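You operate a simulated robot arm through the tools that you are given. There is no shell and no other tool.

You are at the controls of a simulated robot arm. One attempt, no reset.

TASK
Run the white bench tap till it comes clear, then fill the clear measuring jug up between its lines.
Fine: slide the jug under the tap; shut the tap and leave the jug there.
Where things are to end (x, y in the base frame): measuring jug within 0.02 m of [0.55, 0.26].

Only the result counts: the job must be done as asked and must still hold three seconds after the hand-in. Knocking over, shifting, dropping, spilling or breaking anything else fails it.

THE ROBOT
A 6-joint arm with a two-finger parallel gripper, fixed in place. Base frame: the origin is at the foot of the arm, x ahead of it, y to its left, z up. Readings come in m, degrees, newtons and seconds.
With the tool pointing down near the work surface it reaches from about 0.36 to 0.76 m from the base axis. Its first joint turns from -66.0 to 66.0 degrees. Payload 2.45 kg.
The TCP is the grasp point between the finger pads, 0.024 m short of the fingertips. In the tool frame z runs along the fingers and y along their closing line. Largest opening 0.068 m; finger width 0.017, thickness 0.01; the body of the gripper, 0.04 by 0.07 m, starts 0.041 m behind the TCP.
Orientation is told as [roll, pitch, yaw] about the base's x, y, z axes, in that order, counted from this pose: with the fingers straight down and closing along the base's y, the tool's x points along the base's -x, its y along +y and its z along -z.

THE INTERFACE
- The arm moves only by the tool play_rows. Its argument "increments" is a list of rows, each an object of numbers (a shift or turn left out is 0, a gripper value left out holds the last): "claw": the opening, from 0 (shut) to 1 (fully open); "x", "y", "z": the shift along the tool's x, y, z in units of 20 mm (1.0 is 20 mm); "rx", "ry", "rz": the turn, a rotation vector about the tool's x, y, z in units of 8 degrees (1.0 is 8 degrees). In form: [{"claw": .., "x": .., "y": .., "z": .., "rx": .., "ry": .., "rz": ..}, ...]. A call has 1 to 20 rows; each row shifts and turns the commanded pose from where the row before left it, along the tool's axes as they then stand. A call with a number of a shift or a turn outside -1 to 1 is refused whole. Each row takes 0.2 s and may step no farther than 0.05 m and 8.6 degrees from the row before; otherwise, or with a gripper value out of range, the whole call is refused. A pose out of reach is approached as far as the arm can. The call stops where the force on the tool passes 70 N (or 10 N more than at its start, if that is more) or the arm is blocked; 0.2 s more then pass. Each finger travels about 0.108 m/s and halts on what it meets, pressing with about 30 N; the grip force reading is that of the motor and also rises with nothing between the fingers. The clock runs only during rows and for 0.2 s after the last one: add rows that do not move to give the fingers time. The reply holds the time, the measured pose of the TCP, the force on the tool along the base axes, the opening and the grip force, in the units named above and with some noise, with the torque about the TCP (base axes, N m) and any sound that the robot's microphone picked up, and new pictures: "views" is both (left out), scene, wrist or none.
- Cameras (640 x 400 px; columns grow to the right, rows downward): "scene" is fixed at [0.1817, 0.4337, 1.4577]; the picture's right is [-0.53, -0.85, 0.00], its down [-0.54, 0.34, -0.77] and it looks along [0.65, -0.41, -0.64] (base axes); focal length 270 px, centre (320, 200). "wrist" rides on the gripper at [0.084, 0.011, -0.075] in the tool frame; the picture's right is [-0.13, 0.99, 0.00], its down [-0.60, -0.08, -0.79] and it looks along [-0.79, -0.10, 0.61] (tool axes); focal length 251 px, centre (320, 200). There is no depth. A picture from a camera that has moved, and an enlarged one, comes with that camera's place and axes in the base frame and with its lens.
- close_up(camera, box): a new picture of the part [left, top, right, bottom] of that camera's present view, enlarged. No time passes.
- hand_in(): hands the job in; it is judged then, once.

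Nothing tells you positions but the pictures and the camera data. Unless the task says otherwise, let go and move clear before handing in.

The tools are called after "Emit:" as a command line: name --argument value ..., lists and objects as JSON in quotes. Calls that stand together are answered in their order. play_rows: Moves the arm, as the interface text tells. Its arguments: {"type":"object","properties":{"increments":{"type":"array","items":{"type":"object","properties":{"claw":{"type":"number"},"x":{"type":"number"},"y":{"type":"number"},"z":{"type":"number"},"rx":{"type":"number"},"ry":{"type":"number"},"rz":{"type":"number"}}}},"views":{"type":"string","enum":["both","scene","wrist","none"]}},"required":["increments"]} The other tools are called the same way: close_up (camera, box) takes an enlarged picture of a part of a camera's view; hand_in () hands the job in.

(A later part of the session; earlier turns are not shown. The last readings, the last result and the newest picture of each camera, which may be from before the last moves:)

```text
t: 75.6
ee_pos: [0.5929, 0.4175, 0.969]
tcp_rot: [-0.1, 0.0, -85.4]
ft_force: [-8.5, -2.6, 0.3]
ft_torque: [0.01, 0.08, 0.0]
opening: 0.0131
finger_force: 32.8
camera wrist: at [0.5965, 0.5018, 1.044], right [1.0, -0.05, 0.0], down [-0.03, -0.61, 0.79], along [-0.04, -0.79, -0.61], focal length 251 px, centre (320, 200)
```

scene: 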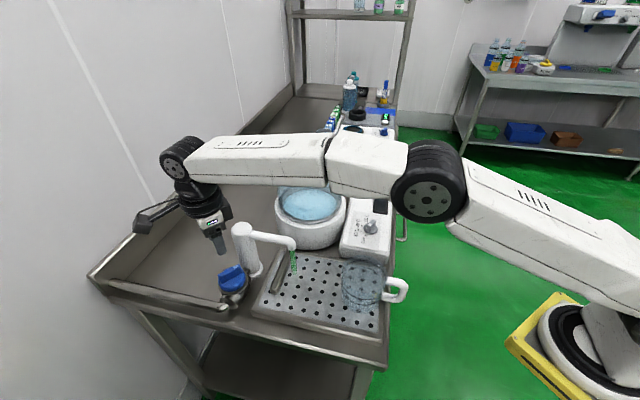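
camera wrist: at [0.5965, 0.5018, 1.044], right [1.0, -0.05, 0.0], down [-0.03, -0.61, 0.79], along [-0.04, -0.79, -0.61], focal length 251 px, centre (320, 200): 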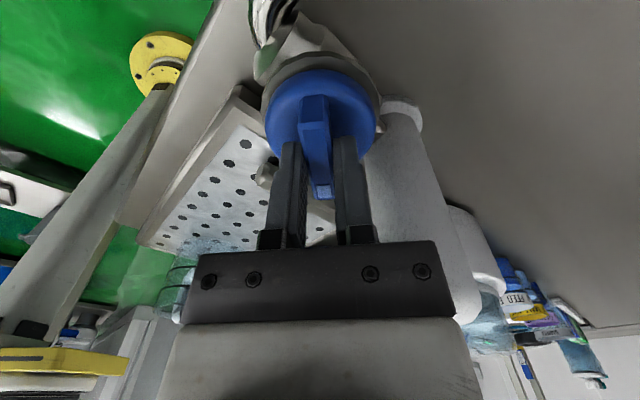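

The bar is gripped again. I'll open it another 24° in small steps.

Emit:
play_rows --increments '[{"y": -0.03, "rz": -0.5}, {"rz": -0.5}, {"rz": -0.5}, {"rz": -0.5}, {"rz": -0.5}, {"rz": -0.5}, {}, {}, {}, {}, {}]' --views "wrist"

Emit:
close_up --camera "scene" --box '[200, 200, 340, 300]'

```text
t: 78.0
ee_pos: [0.5921, 0.4186, 0.9676]
tcp_rot: [-0.2, 0.0, -61.4]
ft_force: [-15.3, -2.5, -3.0]
ft_torque: [-0.76, -0.2, -0.04]
opening: 0.0129
finger_force: 33.0
camera wrist: at [0.5611, 0.496, 1.044], right [0.93, 0.36, 0.0], down [0.22, -0.57, 0.79], along [0.29, -0.74, -0.61], focal length 251 px, centre (320, 200)
```

wrist: 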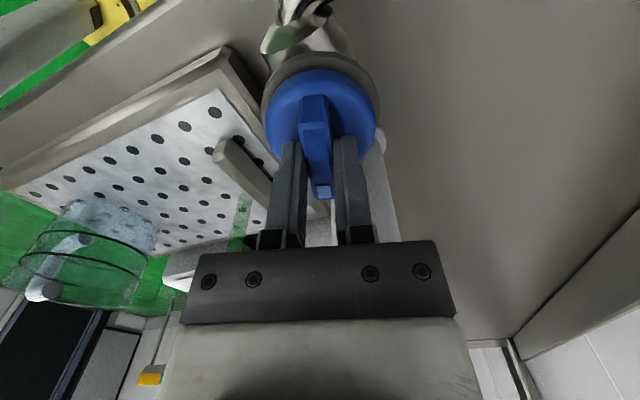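

```text
4.00 times, centred on (270, 250) of scene
camera zoom: at [0.1813, 0.4336, 1.4577], right [-0.53, -0.85, 0.0], down [-0.54, 0.34, -0.77], along [0.65, -0.41, -0.64], focal length 1080 px, centre (520, 0)
```

zoom: 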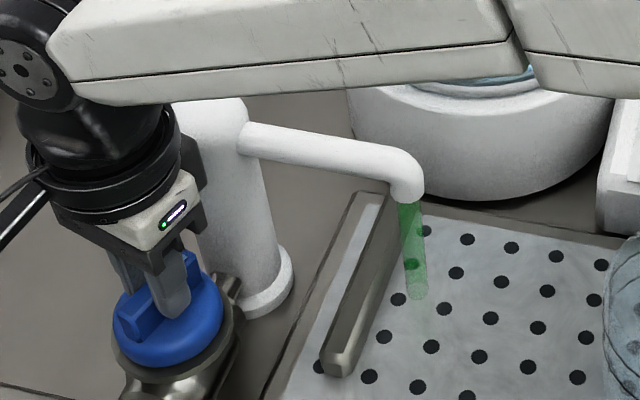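

Now at 74° open and still green. I'll go to nearly 88° and let it run.

Emit:
play_rows --increments '[{"y": -0.04, "rz": -0.5}, {"rz": -0.5}, {"rz": -0.5}, {"rz": -0.3}, {}, {}, {}, {}, {}, {}, {}, {}, {}, {}, {}, {}, {}, {}, {}]' --views "none"

Emit:
close_up --camera "scene" --box '[200, 200, 340, 300]'

```text
t: 82.0
ee_pos: [0.5907, 0.4166, 0.968]
tcp_rot: [0.0, 0.0, -47.1]
ft_force: [-9.0, -2.1, -5.4]
ft_torque: [0.15, 0.36, 0.1]
opening: 0.013
finger_force: 33.0
```

```text
4.00 times, centred on (270, 250) of scene
camera zoom: at [0.1815, 0.4337, 1.4577], right [-0.53, -0.85, 0.0], down [-0.54, 0.34, -0.77], along [0.65, -0.41, -0.64], focal length 1080 px, centre (520, 0)
```

zoom: 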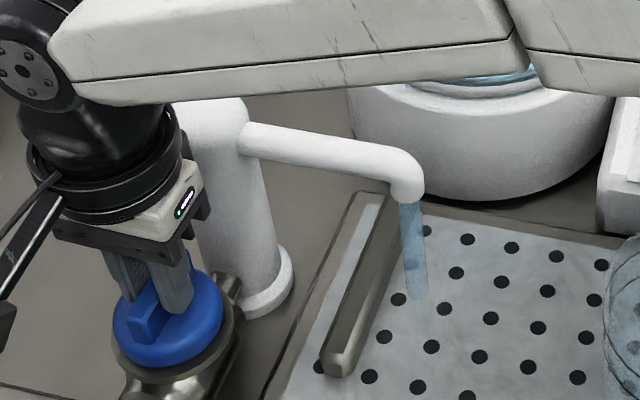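

The stream has turned clear (light blue). I'll let it run a moment longer to be sure, then shut the tap.

Emit:
play_rows --increments '[{}, {}, {}, {}, {}, {}, {}, {}, {}, {}]' --views "none"

Emit:
close_up --camera "scene" --box '[200, 200, 340, 300]'

Emit:
play_rows --increments '[{"y": 0.06, "rz": 0.6}, {"rz": 0.6}, {"rz": 0.6}, {"rz": 0.6}, {"rz": 0.6}, {"rz": 0.6}, {"rz": 0.6}, {"rz": 0.6}, {"rz": 0.6}, {"rz": 0.6}, {"rz": 0.6}, {"rz": 0.6}, {"rz": 0.6}, {"rz": 0.6}, {"rz": 0.6}, {"rz": 0.6}, {}]' --views "both"

Emit:
close_up --camera "scene" --box '[200, 200, 340, 300]'

```text
t: 84.2
ee_pos: [0.5921, 0.4171, 0.9688]
tcp_rot: [0.0, 0.1, -47.1]
ft_force: [-8.7, -1.6, -5.2]
ft_torque: [-0.29, -0.09, 0.07]
opening: 0.0128
finger_force: 33.3
```

```text
4.00 times, centred on (270, 250) of scene
camera zoom: at [0.1815, 0.4337, 1.4577], right [-0.53, -0.85, 0.0], down [-0.54, 0.34, -0.77], along [0.65, -0.41, -0.64], focal length 1080 px, centre (520, 0)
```

zoom: 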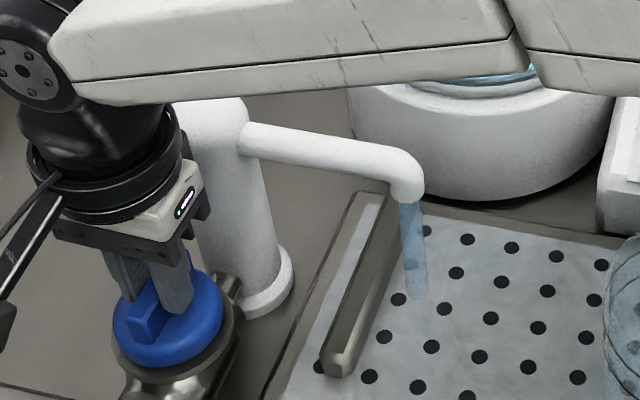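

```text
t: 87.8
ee_pos: [0.5943, 0.4162, 0.9686]
tcp_rot: [0.0, -0.2, -123.8]
ft_force: [-7.0, -20.4, -4.2]
ft_torque: [-0.33, 0.11, 0.02]
opening: 0.0128
finger_force: 33.1
camera wrist: at [0.6492, 0.4808, 1.0439], right [0.75, -0.66, 0.0], down [-0.4, -0.46, 0.79], along [-0.52, -0.6, -0.61], focal length 251 px, centre (320, 200)
```

scene: 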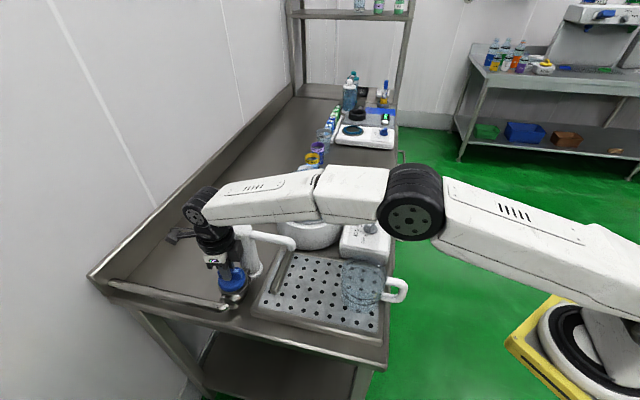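
wrist: 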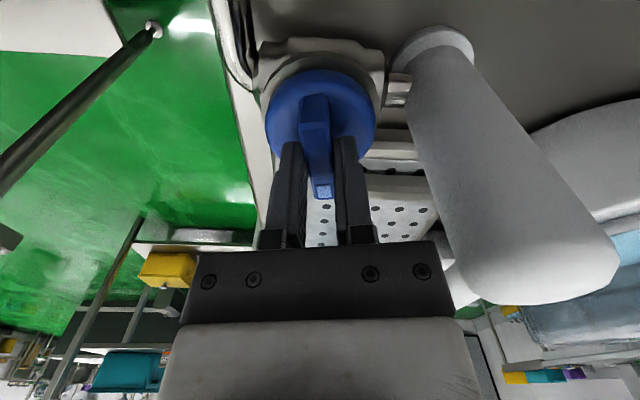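

```text
4.00 times, centred on (270, 250) of scene
camera zoom: at [0.1816, 0.4331, 1.4579], right [-0.53, -0.85, 0.0], down [-0.54, 0.34, -0.77], along [0.65, -0.41, -0.64], focal length 1080 px, centre (520, 0)
```

zoom: 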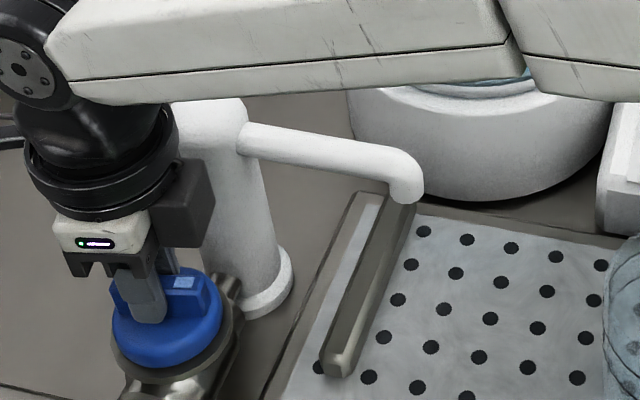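

The water has stopped. Before bringing the jug in, I'll briefly reopen to check that the water still comes out clear.

Emit:
play_rows --increments '[{}, {}, {}, {"y": 0.04, "rz": -0.6}, {"rz": -0.6}, {"rz": -0.6}, {"rz": -0.6}]' --views "none"

Emit:
close_up --camera "scene" --box '[200, 200, 340, 300]'

```text
t: 89.4
ee_pos: [0.5941, 0.4175, 0.9687]
tcp_rot: [-0.1, -0.2, -104.4]
ft_force: [-6.8, -15.4, -2.7]
ft_torque: [-0.98, 0.17, -0.02]
opening: 0.013
finger_force: 33.2
```

```text
4.00 times, centred on (270, 250) of scene
camera zoom: at [0.1815, 0.4333, 1.4578], right [-0.53, -0.85, 0.0], down [-0.54, 0.34, -0.77], along [0.65, -0.41, -0.64], focal length 1080 px, centre (520, 0)
```

zoom: 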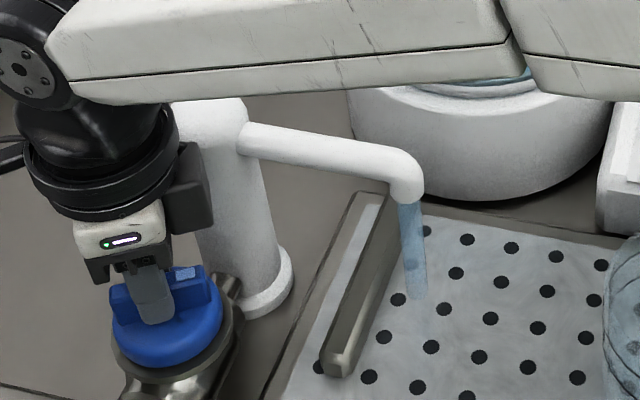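

It comes out clear again. Now I'll shut it fully, release and rise.

Emit:
play_rows --increments '[{"rz": 0.6}, {"rz": 0.6}, {"rz": 0.6}, {"rz": 0.6}, {"rz": 0.6}, {"rz": 0.6}, {"rz": 0.15}, {}]' --views "none"

Emit:
play_rows --increments '[{"claw": 0.5}, {}, {}, {"z": -1}, {"z": -1}, {"z": -1}, {"z": -1}, {"z": -1}, {"z": -1}]' --views "both"

Emit:
close_up --camera "scene" --box '[200, 200, 430, 344]'

```text
t: 91.2
ee_pos: [0.5943, 0.4159, 0.9674]
tcp_rot: [-0.8, 0.3, -132.4]
ft_force: [-29.8, 23.9, -2.8]
ft_torque: [-0.11, 0.36, -0.13]
opening: 0.0132
finger_force: 32.9
out of reach, approached as far as the arm can: row 6
```

```text
t: 93.2
ee_pos: [0.6086, 0.3961, 1.0898]
tcp_rot: [-0.1, 0.1, -134.1]
ft_force: [0.3, 0.1, 0.1]
ft_torque: [0.01, 0.01, 0.01]
opening: 0.0338
finger_force: 0.1
out of reach, approached as far as the arm can: row 4, 5
camera wrist: at [0.6751, 0.4481, 1.166], right [0.62, -0.78, 0.0], down [-0.48, -0.38, 0.79], along [-0.62, -0.49, -0.61], focal length 251 px, centre (320, 200)
```

scene: 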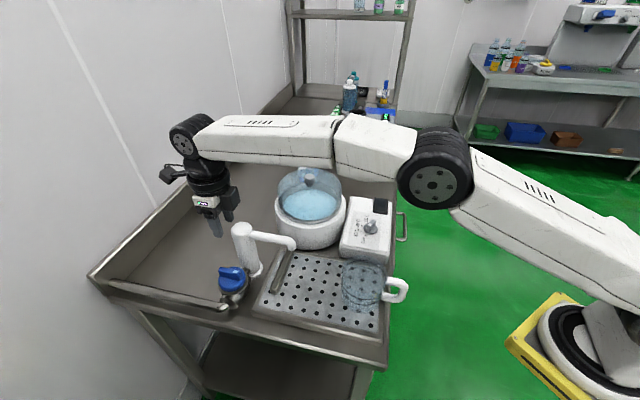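
wrist: 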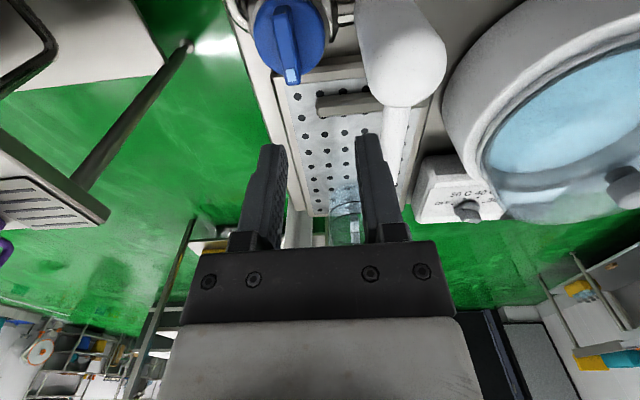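

```text
2.78 times, centred on (315, 272) of scene
camera zoom: at [0.1817, 0.4336, 1.4577], right [-0.53, -0.85, 0.0], down [-0.54, 0.34, -0.77], along [0.65, -0.41, -0.64], focal length 750 px, centre (334, 0)
```

zoom: 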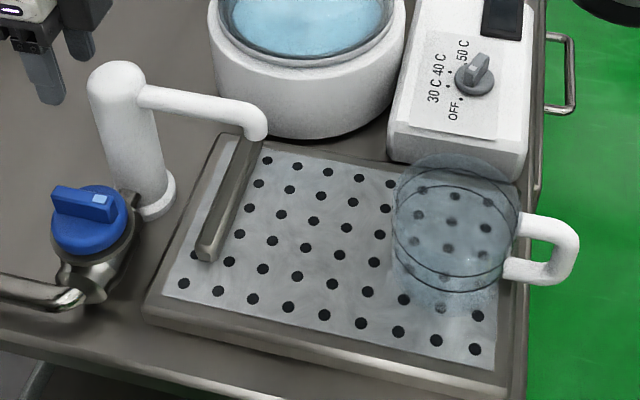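

The tap is shut again with the bar back at its starting angle; the wrist joint is near its limit here. Next I'll turn back and move to look at the jug from the side.

Emit:
play_rows --increments '[{"rz": -0.93}, {"rz": -0.93}, {"rz": -0.93}, {"rz": -0.93}, {"rz": -0.93}, {"rz": -0.93}, {"rz": -0.93}, {"rz": -0.93}, {"rz": -0.93}, {"rz": -0.93}, {"rz": -0.93}, {"rz": -0.93}, {}]' --views "none"

Emit:
play_rows --increments '[{"x": 0.31, "y": -1.0}, {"x": 0.31, "y": -1.0}, {"x": 0.31, "y": -1.0}, {"x": 0.31, "y": -1.0}, {"x": 0.31, "y": -1.0}, {"x": 0.31, "y": -1.0}, {"x": 0.31, "y": -1.0, "z": 0.45}, {"x": 0.31, "y": -1.0, "z": 0.45}, {"x": 0.31, "y": -1.0, "z": 0.45}, {"x": 0.31, "y": -1.0, "z": 0.45}, {"x": 0.31, "y": -1.0, "z": 0.45}, {"x": 0.31, "y": -1.0, "z": 0.45}, {"x": 0.31, "y": -1.0, "z": 0.45}, {"x": 0.31, "y": -1.0, "z": 0.45}, {}]' --views "both"

```text
t: 96.0
ee_pos: [0.6083, 0.398, 1.0875]
tcp_rot: [0.1, 0.1, -45.3]
ft_force: [-0.2, -0.2, 0.0]
ft_torque: [0.01, -0.01, -0.01]
opening: 0.0339
finger_force: 0.1
```

```text
t: 99.2
ee_pos: [0.3481, 0.2627, 1.0172]
tcp_rot: [0.0, 0.0, -45.3]
ft_force: [-0.1, 0.3, 0.1]
ft_torque: [0.0, -0.03, 0.01]
opening: 0.0341
finger_force: 0.1
camera wrist: at [0.2966, 0.3299, 1.0932], right [0.8, 0.61, 0.0], down [0.37, -0.48, 0.79], along [0.48, -0.63, -0.61], focal length 251 px, centre (320, 200)
```

scene: 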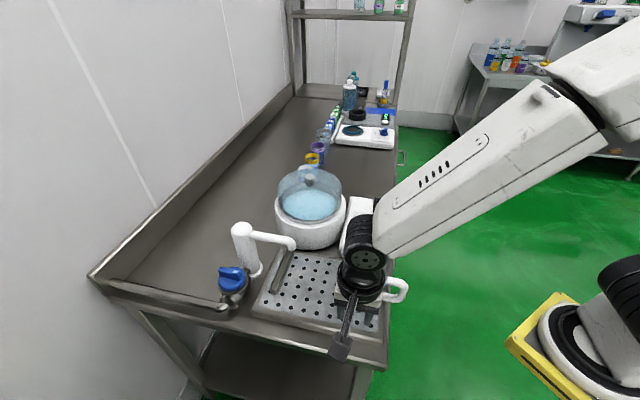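
wrist: 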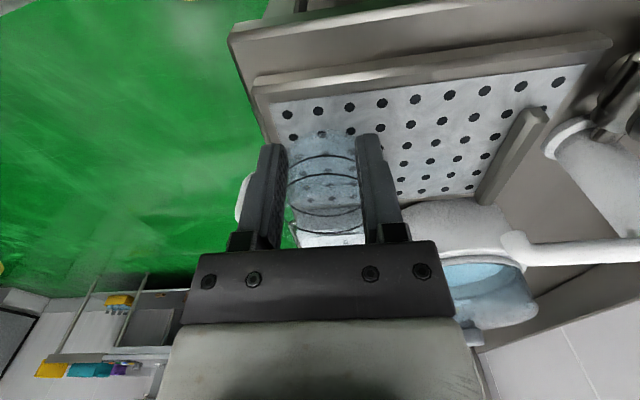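

The jug sits behind the fingers in this view, so I'll open them and rise to get a clear look.

Emit:
play_rows --increments '[{"claw": 1, "z": -1}, {"z": -1}, {"z": -1}, {"z": -1}, {"z": -1}, {}]' --views "wrist"

Emit:
close_up --camera "wrist" --box '[200, 0, 440, 150]'

```text
t: 100.6
ee_pos: [0.3473, 0.2615, 1.1166]
tcp_rot: [0.1, 0.0, -45.3]
ft_force: [0.6, 0.1, -0.7]
ft_torque: [0.02, 0.02, 0.0]
opening: 0.0682
finger_force: 0.1
camera wrist: at [0.2963, 0.3295, 1.192], right [0.8, 0.61, 0.0], down [0.37, -0.49, 0.79], along [0.48, -0.63, -0.61], focal length 251 px, centre (320, 200)
```

wrist: 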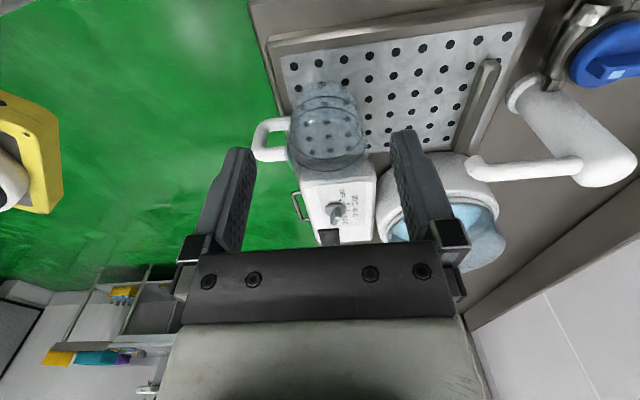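

```text
2.67 times, centred on (320, 75) of wrist
camera zoom: at [0.2963, 0.3295, 1.192], right [0.8, 0.61, 0.0], down [0.37, -0.49, 0.79], along [0.48, -0.63, -0.61], focal length 670 px, centre (320, 533)
```

zoom: 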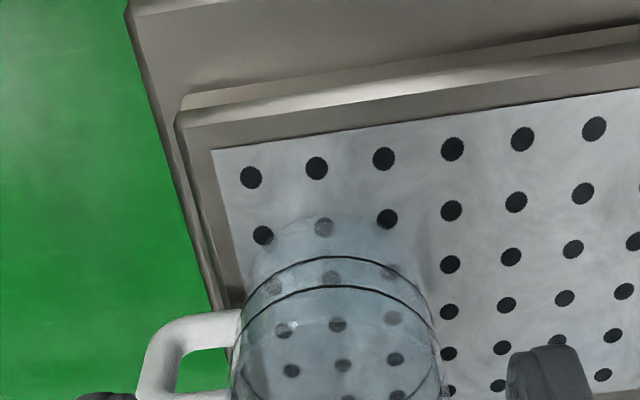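

The jug and its handle are visible now. I'll enlarge it to measure.

Emit:
close_up --camera "wrist" --box '[240, 70, 400, 190]'

```text
3.33 times, centred on (320, 130) of wrist
camera zoom: at [0.2963, 0.3295, 1.192], right [0.8, 0.61, 0.0], down [0.37, -0.49, 0.79], along [0.48, -0.63, -0.61], focal length 838 px, centre (320, 433)
```

zoom: 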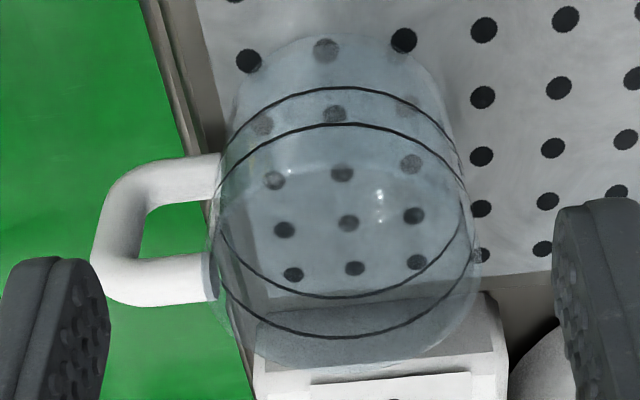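

The jug centre comes out near (0.43, 0.168) with a radius of about 0.05, and the handle points towards 217°. I'll measure the fence and the spout before sliding the jug.

Emit:
close_up --camera "wrist" --box '[420, 30, 640, 190]'

Emit:
close_up --camera "scene" --box '[250, 230, 330, 300]'

```text
2.50 times, centred on (530, 110) of wrist
camera zoom: at [0.2963, 0.3295, 1.192], right [0.8, 0.61, 0.0], down [0.37, -0.49, 0.79], along [0.48, -0.63, -0.61], focal length 629 px, centre (-205, 425)
```

zoom: 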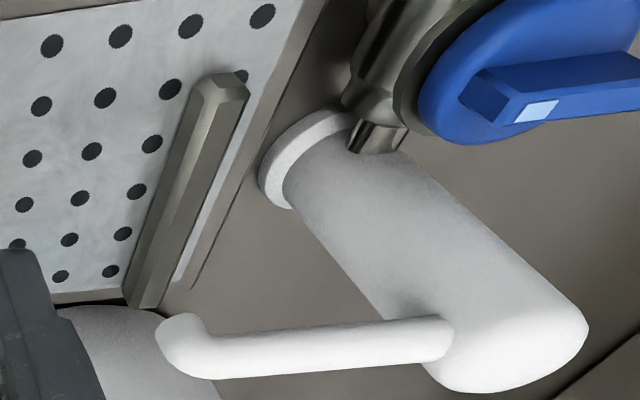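

```text
5.71 times, centred on (290, 265) of scene
camera zoom: at [0.1817, 0.4336, 1.4577], right [-0.53, -0.85, 0.0], down [-0.54, 0.34, -0.77], along [0.65, -0.41, -0.64], focal length 1542 px, centre (491, -171)
```

zoom: 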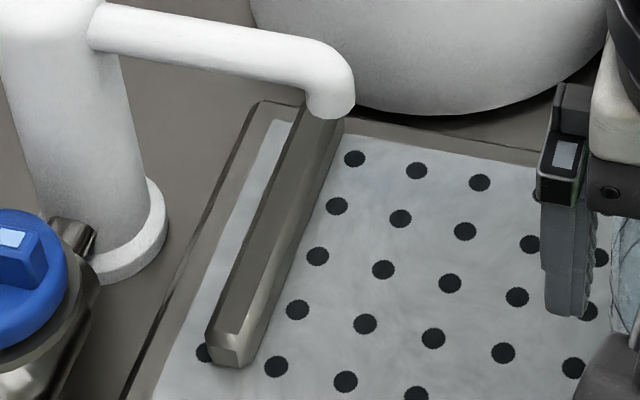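

The fence's jug side lies at about x+y = 0.865, so a jug resting against it would be about 1 cm from the target and still under the stream. I'll now hover over the jug's handle with the fingers turned across its top bar.

Emit:
play_rows --increments '[{"claw": 0.75, "rz": -0.935}, {"rz": -0.935}, {"rz": -0.935}, {"rz": -0.935}, {"rz": -0.935}, {"rz": -0.935}, {"rz": -0.935}, {"rz": -0.935}, {"rz": -0.935}, {"rz": -0.935}, {"rz": -0.935}, {"x": 0.426, "y": -0.882, "z": 0.404}, {"x": 0.426, "y": -0.882, "z": 0.404}, {"x": 0.426, "y": -0.882, "z": 0.404}, {"x": 0.426, "y": -0.882, "z": 0.404}, {"x": 0.426, "y": -0.882, "z": 0.404}, {"x": 0.426, "y": -0.882, "z": 0.404}, {"x": 0.426, "y": -0.882, "z": 0.404}, {}]' --views "both"

Emit:
close_up --camera "wrist" --box '[200, 0, 440, 200]'

```text
t: 104.6
ee_pos: [0.3757, 0.1285, 1.0588]
tcp_rot: [0.0, -0.1, 37.0]
ft_force: [-0.5, 0.4, 0.9]
ft_torque: [-0.01, 0.01, 0.01]
opening: 0.0511
finger_force: 0.1
camera wrist: at [0.3019, 0.0868, 1.1342], right [-0.49, 0.87, 0.0], down [0.53, 0.3, 0.79], along [0.69, 0.39, -0.61], focal length 251 px, centre (320, 200)
```

scene: 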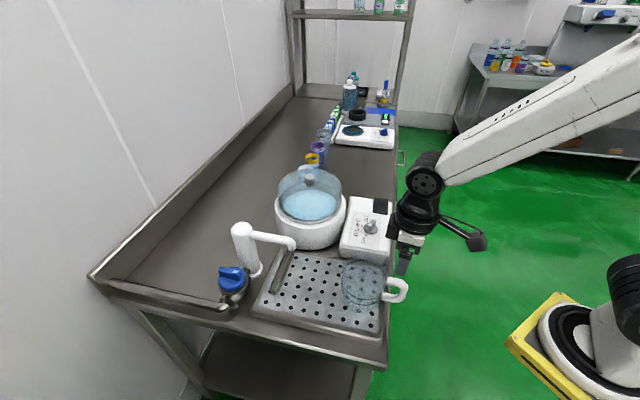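
wrist: 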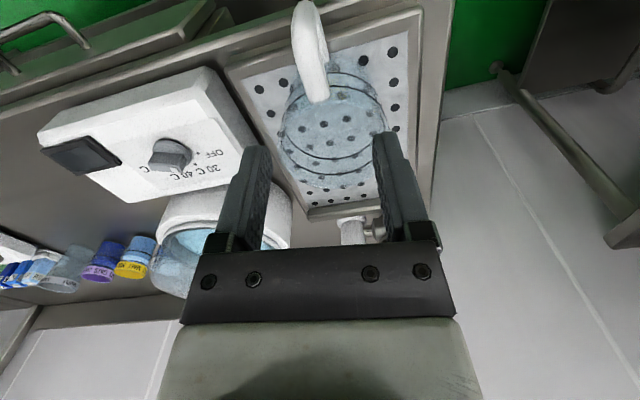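

```text
2.00 times, centred on (320, 100) of wrist
camera zoom: at [0.3019, 0.0868, 1.1342], right [-0.49, 0.87, 0.0], down [0.53, 0.3, 0.79], along [0.69, 0.39, -0.61], focal length 503 px, centre (320, 400)
```

zoom: 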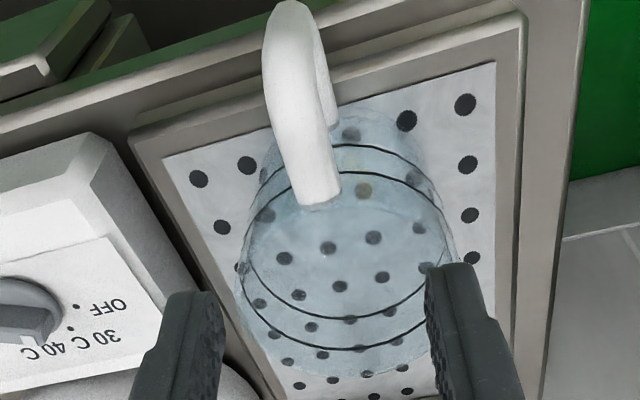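

The bar is about 5 mm off the grip axis and turned a few degrees. I'll correct that, come partway down and check again.

Emit:
play_rows --increments '[{"y": -0.24, "rz": -0.35}, {"z": 0.75}, {"z": 0.75}, {"z": 0.75}, {"z": 0.75}, {}]' --views "wrist"

Emit:
close_up --camera "wrist" --box '[200, 20, 440, 220]'

```text
t: 106.0
ee_pos: [0.378, 0.1235, 0.9982]
tcp_rot: [0.0, 0.0, 39.8]
ft_force: [-0.5, -0.1, -0.6]
ft_torque: [-0.02, 0.04, 0.02]
opening: 0.0509
finger_force: 0.1
camera wrist: at [0.3065, 0.078, 1.0743], right [-0.54, 0.84, 0.0], down [0.51, 0.33, 0.79], along [0.67, 0.42, -0.61], focal length 251 px, centre (320, 200)
```

wrist: 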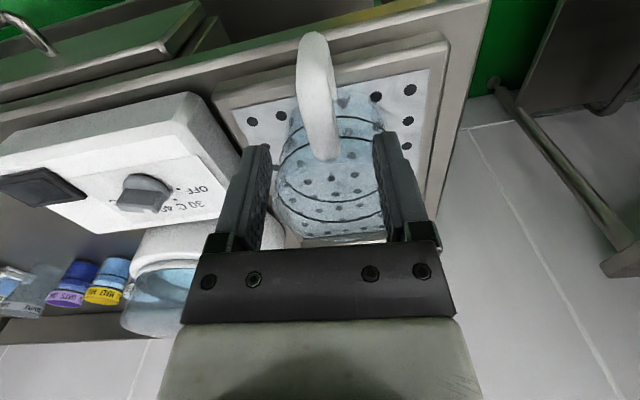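

```text
2.00 times, centred on (320, 120) of wrist
camera zoom: at [0.3065, 0.078, 1.0743], right [-0.54, 0.84, 0.0], down [0.51, 0.33, 0.79], along [0.67, 0.42, -0.61], focal length 503 px, centre (320, 360)
```

zoom: 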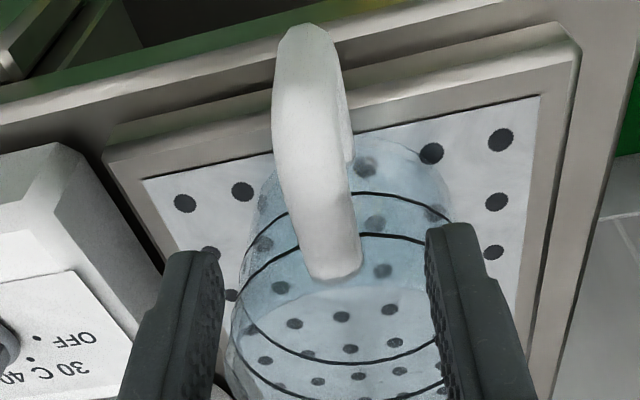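

The alignment is good. I'll descend and close on the handle's top bar.

Emit:
play_rows --increments '[{"z": 0.72}, {"z": 0.72}, {"z": 0.72}, {}, {"claw": 0.1}, {"claw": 0.1}, {"claw": 0.1}]' --views "both"

Emit:
close_up --camera "scene" --box '[250, 220, 430, 333]'

```text
t: 107.6
ee_pos: [0.381, 0.1244, 0.9548]
tcp_rot: [0.0, 0.0, 39.8]
ft_force: [-0.2, -0.4, 0.5]
ft_torque: [0.0, 0.07, -0.02]
opening: 0.0173
finger_force: 29.8
camera wrist: at [0.3074, 0.0797, 1.0313], right [-0.54, 0.84, 0.0], down [0.51, 0.33, 0.79], along [0.67, 0.42, -0.61], focal length 251 px, centre (320, 200)
```

scene: 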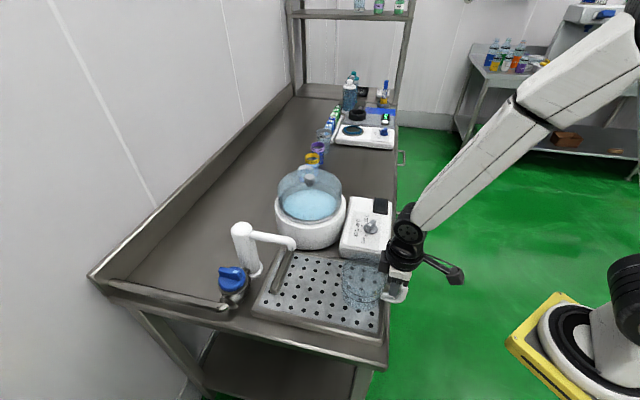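
wrist: 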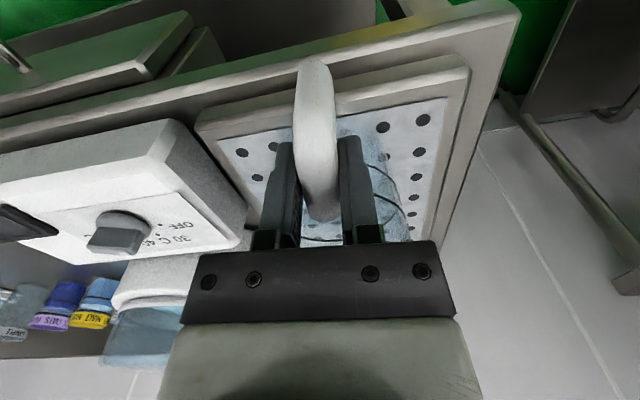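

```text
3.54 times, centred on (340, 276) of scene
camera zoom: at [0.1817, 0.4337, 1.4577], right [-0.53, -0.85, 0.0], down [-0.54, 0.34, -0.77], along [0.65, -0.41, -0.64], focal length 956 px, centre (249, -71)
```

zoom: 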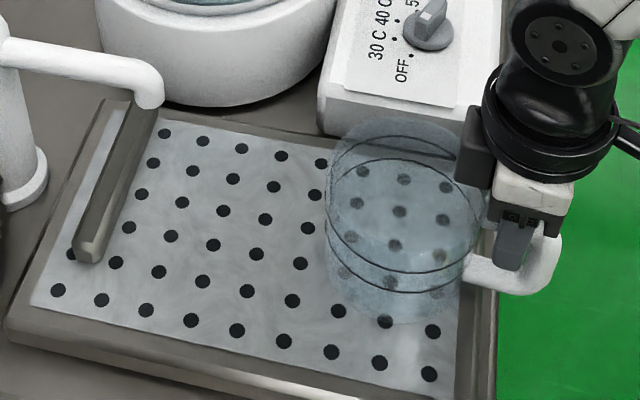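

I have the handle (17 mm) with no load on it. I'll slide the jug slowly along the tray towards the spout, stopping short to check.

Emit:
play_rows --increments '[{"x": -0.25, "y": -0.02}, {"x": -0.4, "y": -0.035}, {"x": -0.45, "y": -0.04}, {"x": -0.45, "y": -0.04}, {"x": -0.45, "y": -0.04}, {"x": -0.45, "y": -0.04}, {"x": -0.45, "y": -0.04}, {"x": -0.45, "y": -0.04}, {"x": -0.45, "y": -0.04}, {"x": -0.45, "y": -0.04}, {"x": -0.45, "y": -0.04}, {"x": -0.45, "y": -0.04}, {"x": -0.45, "y": -0.04}, {"x": -0.4, "y": -0.035}, {}]' --views "both"

Emit:
close_up --camera "scene" --box '[220, 210, 400, 323]'

```text
t: 110.8
ee_pos: [0.4769, 0.1941, 0.9562]
tcp_rot: [0.0, 0.0, 39.9]
ft_force: [0.5, 0.6, -0.7]
ft_torque: [0.0, 0.04, -0.01]
opening: 0.0171
finger_force: 29.6
camera wrist: at [0.4055, 0.1477, 1.0314], right [-0.54, 0.84, 0.0], down [0.51, 0.33, 0.79], along [0.67, 0.42, -0.61], focal length 251 px, centre (320, 200)
```

scene: 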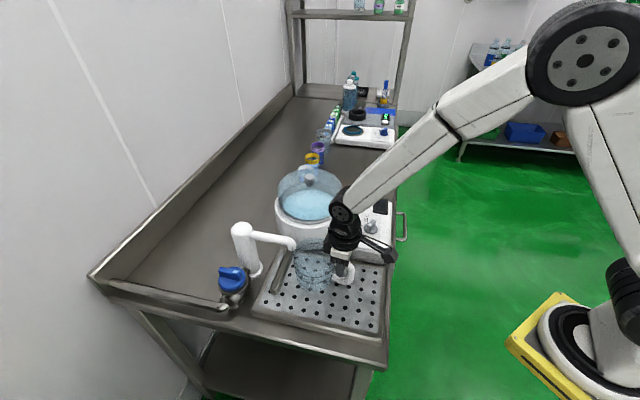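
wrist: 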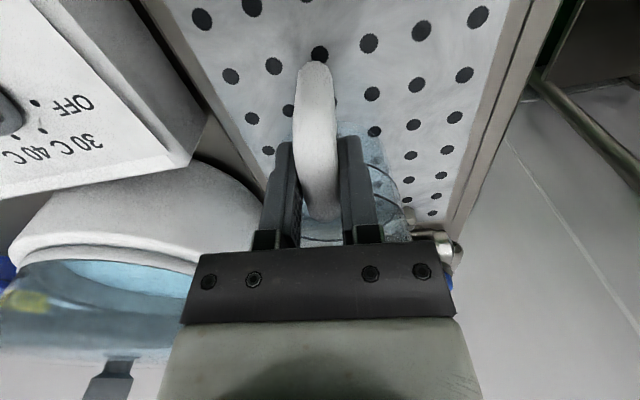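

```text
3.54 times, centred on (310, 266) of scene
camera zoom: at [0.1817, 0.4337, 1.4577], right [-0.53, -0.85, 0.0], down [-0.54, 0.34, -0.77], along [0.65, -0.41, -0.64], focal length 956 px, centre (355, -35)
```

zoom: 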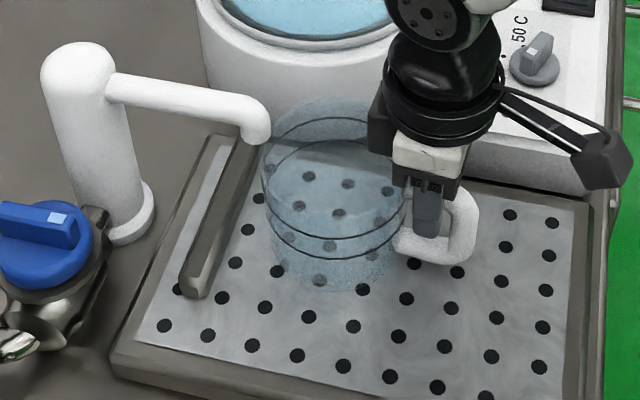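

The jug slid freely; I put its centre near (0.525, 0.24) now. I'll zoom in to measure the remaining gap to the fence.

Emit:
close_up --camera "scene" --box '[260, 225, 350, 300]'

```text
5.33 times, centred on (305, 262) of scene
camera zoom: at [0.1817, 0.4337, 1.4577], right [-0.53, -0.85, 0.0], down [-0.54, 0.34, -0.77], along [0.65, -0.41, -0.64], focal length 1440 px, centre (400, -133)
```

zoom: 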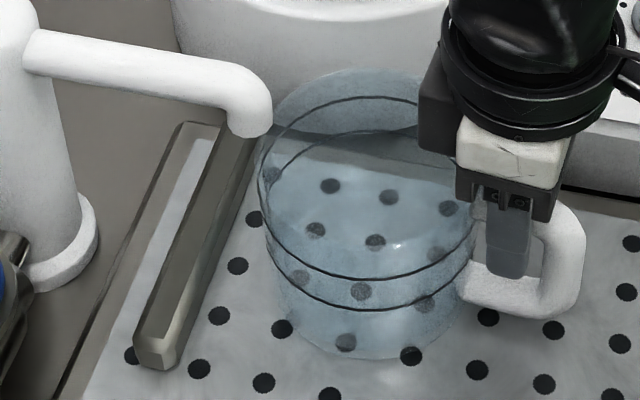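

The gap to the fence is about 21 mm and the remaining error to the target is mostly along that direction. I'll ease the jug about 19 mm further, slowly, watching the force.

Emit:
play_rows --increments '[{"x": -0.2}, {"x": -0.2}, {"x": -0.2}, {"x": -0.2}, {"x": -0.17}, {}]' --views "both"

Emit:
close_up --camera "scene" --box '[260, 225, 350, 300]'

```text
t: 112.2
ee_pos: [0.4927, 0.2053, 0.9561]
tcp_rot: [0.0, -0.1, 39.8]
ft_force: [-0.5, 0.4, -1.0]
ft_torque: [-0.04, 0.05, -0.01]
opening: 0.0172
finger_force: 30.2
camera wrist: at [0.4202, 0.1593, 1.0314], right [-0.54, 0.84, 0.0], down [0.51, 0.33, 0.79], along [0.67, 0.42, -0.61], focal length 251 px, centre (320, 200)
```

scene: 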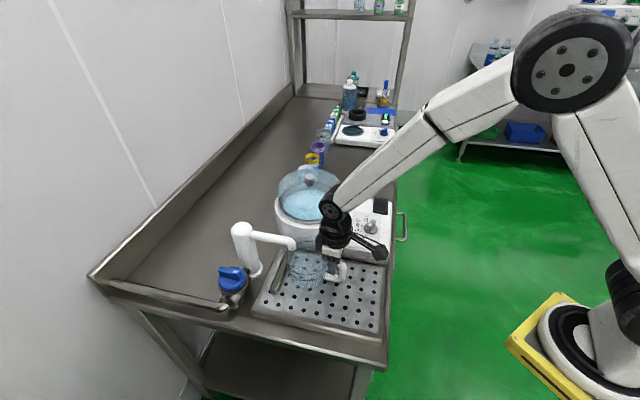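
wrist: 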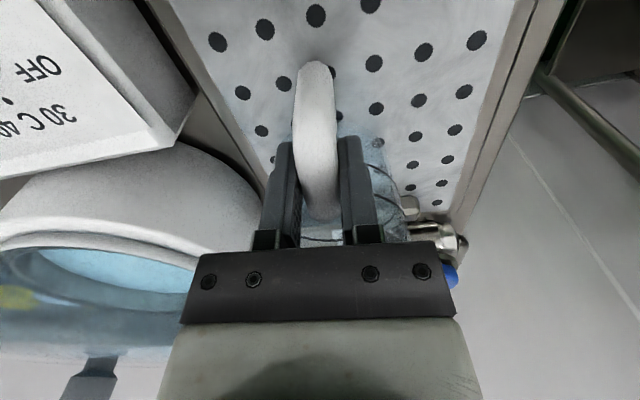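

```text
5.33 times, centred on (305, 262) of scene
camera zoom: at [0.1817, 0.4337, 1.4577], right [-0.53, -0.85, 0.0], down [-0.54, 0.34, -0.77], along [0.65, -0.41, -0.64], focal length 1440 px, centre (400, -133)
```

zoom: 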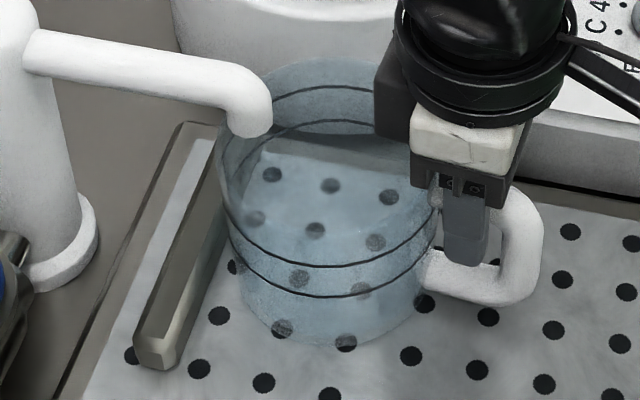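

The jug centre is near (0.540, 0.249), about 15 mm short of the target with no contact force. I'll creep it a few more millimetres and check the force.

Emit:
play_rows --increments '[{"x": -0.05}, {"x": -0.05}, {"x": -0.05}, {}]' --views "none"

Emit:
close_up --camera "scene" --box '[260, 225, 350, 300]'

```text
t: 113.2
ee_pos: [0.4938, 0.2077, 0.9552]
tcp_rot: [0.0, 0.0, 39.9]
ft_force: [-0.5, 0.0, -0.7]
ft_torque: [0.0, 0.03, 0.0]
opening: 0.0174
finger_force: 29.9
```

```text
5.33 times, centred on (305, 262) of scene
camera zoom: at [0.1817, 0.4337, 1.4577], right [-0.53, -0.85, 0.0], down [-0.54, 0.34, -0.77], along [0.65, -0.41, -0.64], focal length 1440 px, centre (400, -133)
```

zoom: 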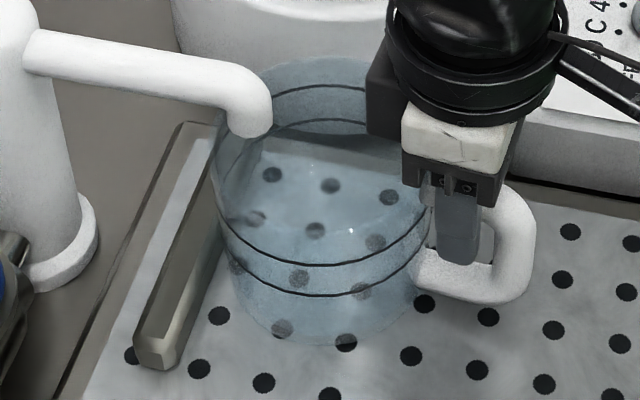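

Still no contact. I'll creep another 3 mm.

Emit:
play_rows --increments '[{"x": -0.05}, {"x": -0.05}, {"x": -0.05}, {}]' --views "none"

Emit:
close_up --camera "scene" --box '[260, 225, 350, 300]'

```text
t: 114.2
ee_pos: [0.4967, 0.2091, 0.9545]
tcp_rot: [0.0, 0.2, 39.8]
ft_force: [-6.1, -5.1, 1.6]
ft_torque: [-0.17, 0.15, -0.05]
opening: 0.0172
finger_force: 29.9
```

```text
5.33 times, centred on (305, 262) of scene
camera zoom: at [0.1815, 0.4335, 1.4577], right [-0.53, -0.85, 0.0], down [-0.54, 0.34, -0.77], along [0.65, -0.41, -0.64], focal length 1440 px, centre (400, -133)
```

zoom: 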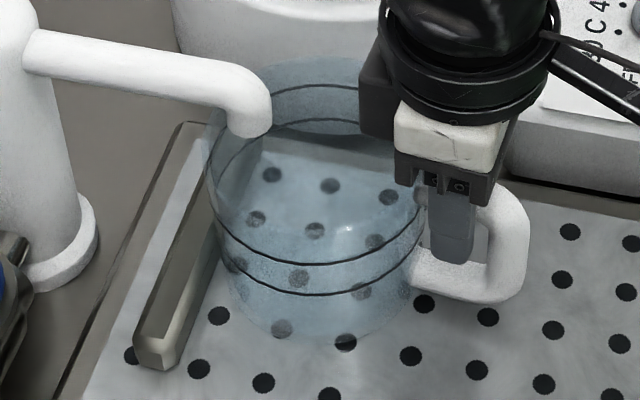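

The jug now rests against the fence with about 8 N, and the fence hasn't moved. I'll back off about 1 mm to remove the load, release the handle and lift straight up.

Emit:
play_rows --increments '[{"x": 0.06}, {}, {"claw": 0.7}, {"claw": 0.7}, {"claw": 0.7}, {"z": -0.4}, {"z": -0.6}, {"z": -0.8}, {"z": -1}, {"z": -1}, {"z": -1}, {"z": -1}]' --views "both"

Emit:
close_up --camera "scene" --box '[260, 225, 350, 300]'

Emit:
close_up --camera "wrist" --box '[200, 0, 440, 200]'

```text
t: 116.8
ee_pos: [0.4944, 0.2092, 1.0717]
tcp_rot: [0.0, 0.1, 39.9]
ft_force: [-0.1, -0.7, 0.0]
ft_torque: [-0.01, 0.01, -0.03]
opening: 0.0474
finger_force: 0.1
camera wrist: at [0.4229, 0.1636, 1.1478], right [-0.54, 0.84, 0.0], down [0.51, 0.33, 0.79], along [0.67, 0.42, -0.61], focal length 251 px, centre (320, 200)
```

scene: 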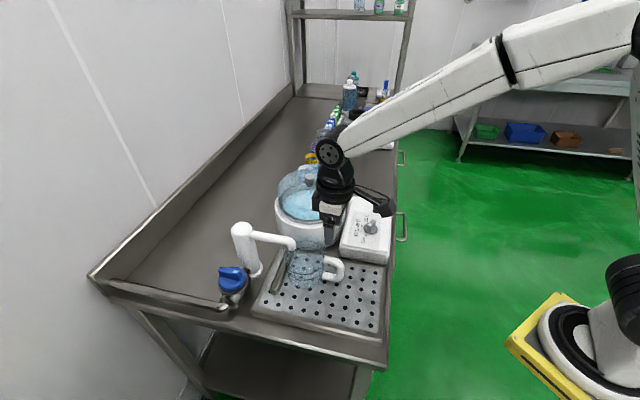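
wrist: 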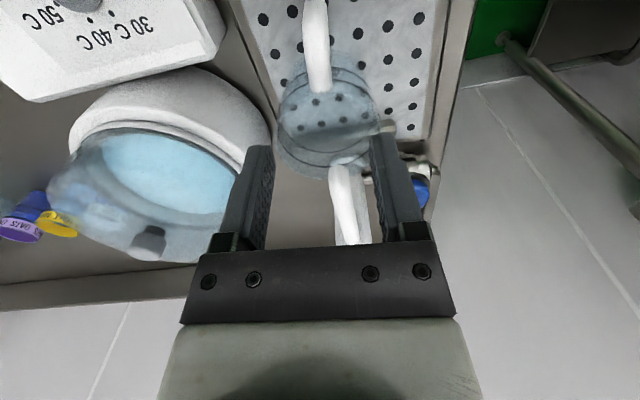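

```text
5.33 times, centred on (305, 262) of scene
camera zoom: at [0.1817, 0.4336, 1.4577], right [-0.53, -0.85, 0.0], down [-0.54, 0.34, -0.77], along [0.65, -0.41, -0.64], focal length 1440 px, centre (400, -133)
```

zoom: 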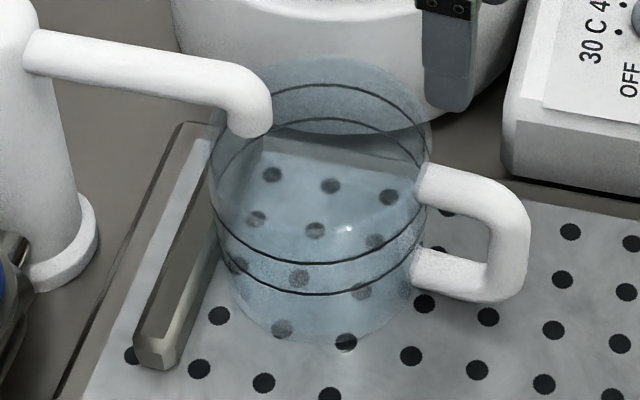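

```text
2.00 times, centred on (320, 100) of wrist
camera zoom: at [0.4229, 0.1636, 1.1478], right [-0.54, 0.84, 0.0], down [0.51, 0.33, 0.79], along [0.67, 0.42, -0.61], focal length 503 px, centre (320, 400)
```

zoom: 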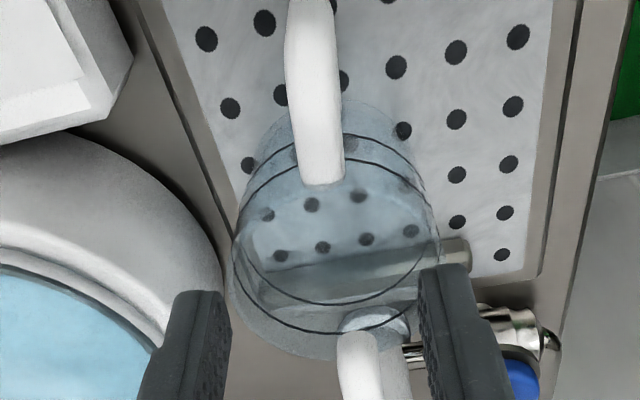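

The jug is standing free under the spout at about (0.544, 0.250), roughly 1 cm from the target, with the stream line well inside its rim. Now I'll go back over the knob with the tool at 45° yaw.

Emit:
play_rows --increments '[{"z": -1, "rz": -0.64, "claw": 0.6}, {"x": -0.997, "y": 0.35}, {"x": -0.997, "y": 0.35}, {"x": -0.997, "y": 0.35}, {"x": -0.997, "y": 0.35}, {"x": -0.997, "y": 0.35}, {"x": -0.997, "y": 0.35}, {"x": -0.997, "y": 0.35}, {"x": -0.997, "y": 0.35}, {"x": -0.997, "y": 0.35}, {"x": -0.997, "y": 0.35}, {"x": -0.997, "y": 0.35}, {}]' --views "both"

Emit:
close_up --camera "wrist" --box '[240, 0, 400, 100]'

```text
t: 119.6
ee_pos: [0.5953, 0.4181, 1.0914]
tcp_rot: [0.1, 0.0, 44.9]
ft_force: [-0.6, -0.4, 0.6]
ft_torque: [0.0, -0.01, 0.0]
opening: 0.0405
finger_force: 0.0
camera wrist: at [0.5282, 0.3654, 1.1672], right [-0.61, 0.79, 0.0], down [0.48, 0.37, 0.79], along [0.63, 0.48, -0.61], focal length 251 px, centre (320, 200)
```

scene: 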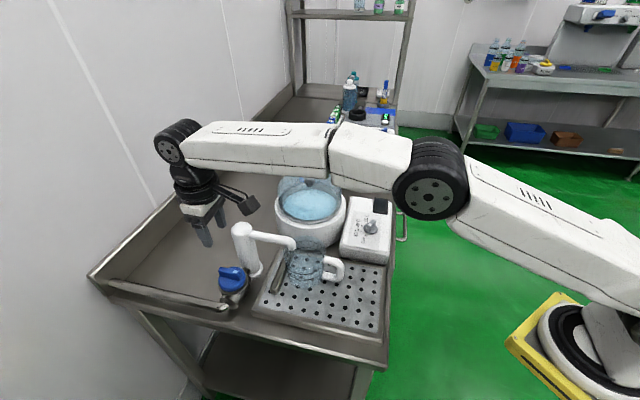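
wrist: 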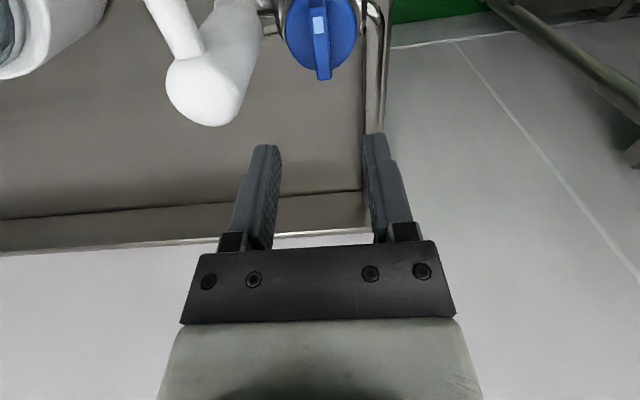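

```text
4.00 times, centred on (320, 50) of wrist
camera zoom: at [0.5282, 0.3654, 1.1672], right [-0.61, 0.79, 0.0], down [0.48, 0.37, 0.79], along [0.63, 0.48, -0.61], focal length 1006 px, centre (320, 800)
```

zoom: 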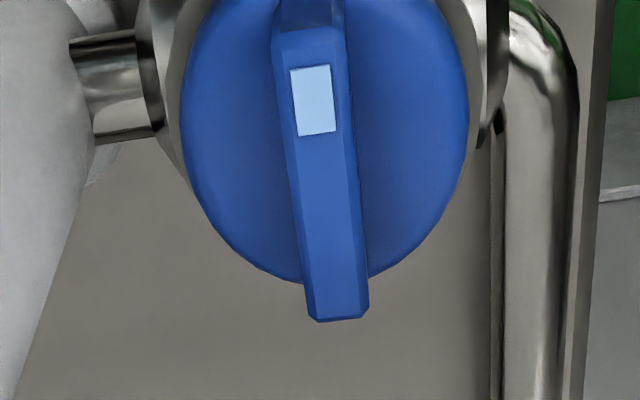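

The knob is in its closed position between the fingers. I'll lower and grip it.

Emit:
play_rows --increments '[{"z": 0.88, "y": 0.04}, {"z": 0.88}, {"z": 0.88}, {"z": 0.88}, {"z": 0.88}, {"z": 0.88}, {"z": 0.88}, {}, {"claw": 0.1}, {"claw": 0.1}, {"claw": 0.1}]' --views "both"

Emit:
close_up --camera "scene" --box '[260, 225, 350, 300]'

```text
t: 122.0
ee_pos: [0.5963, 0.419, 0.9688]
tcp_rot: [0.1, -0.1, 45.0]
ft_force: [-9.5, 10.3, -1.2]
ft_torque: [0.45, -0.23, -0.01]
opening: 0.0128
finger_force: 32.9
camera wrist: at [0.5286, 0.3672, 1.0444], right [-0.61, 0.79, 0.0], down [0.48, 0.37, 0.79], along [0.63, 0.48, -0.61], focal length 251 px, centre (320, 200)
```

scene: 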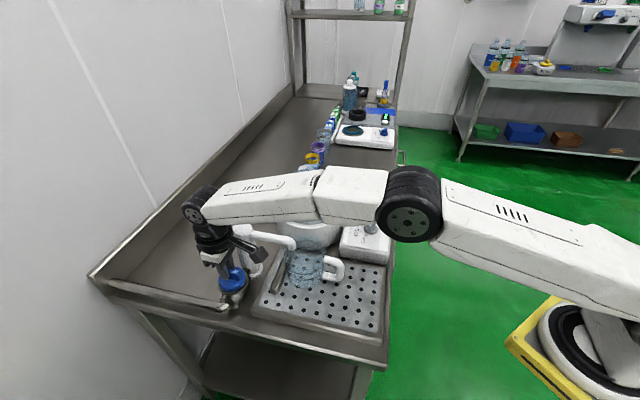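
wrist: 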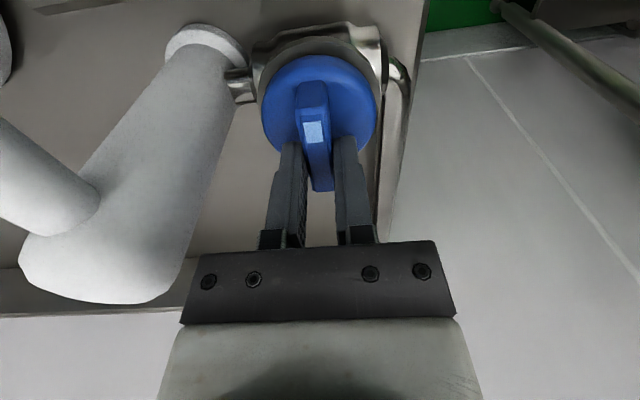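

```text
5.33 times, centred on (305, 262) of scene
camera zoom: at [0.1814, 0.4339, 1.4576], right [-0.53, -0.85, 0.0], down [-0.54, 0.34, -0.77], along [0.65, -0.41, -0.64], focal length 1440 px, centre (400, -133)
```

zoom: 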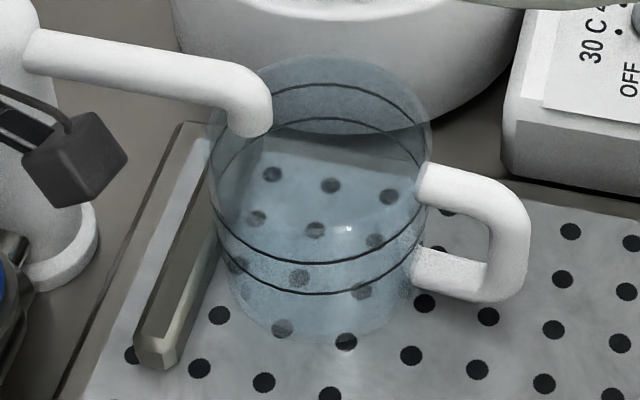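

The view of the jug is clear. I'll open the tap by about 32° for a slow flow and watch the level.

Emit:
play_rows --increments '[{"y": 0.06, "rz": -0.7}, {"rz": -0.7}, {"rz": -0.7}, {"rz": -0.7, "y": 0.04}, {"rz": -0.7}, {"rz": -0.5}]' --views "none"

Emit:
close_up --camera "scene" --box '[260, 225, 350, 300]'

```text
t: 123.4
ee_pos: [0.595, 0.4202, 0.9691]
tcp_rot: [0.1, -0.2, 77.0]
ft_force: [-7.8, 17.8, -8.4]
ft_torque: [0.96, -0.13, -0.2]
opening: 0.0132
finger_force: 33.0
```

```text
5.33 times, centred on (305, 262) of scene
camera zoom: at [0.1816, 0.4342, 1.4575], right [-0.53, -0.85, 0.0], down [-0.54, 0.34, -0.77], along [0.65, -0.41, -0.64], focal length 1440 px, centre (400, -133)
```

zoom: 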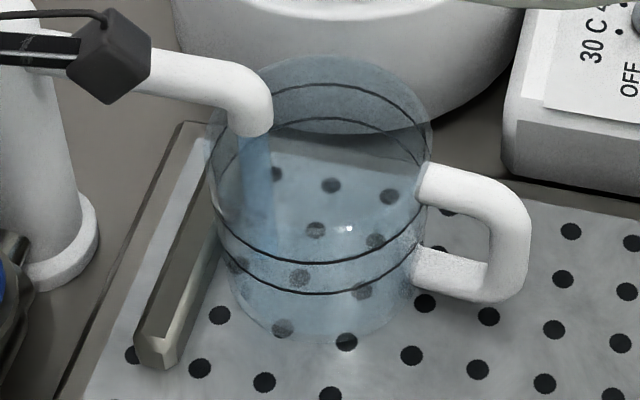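

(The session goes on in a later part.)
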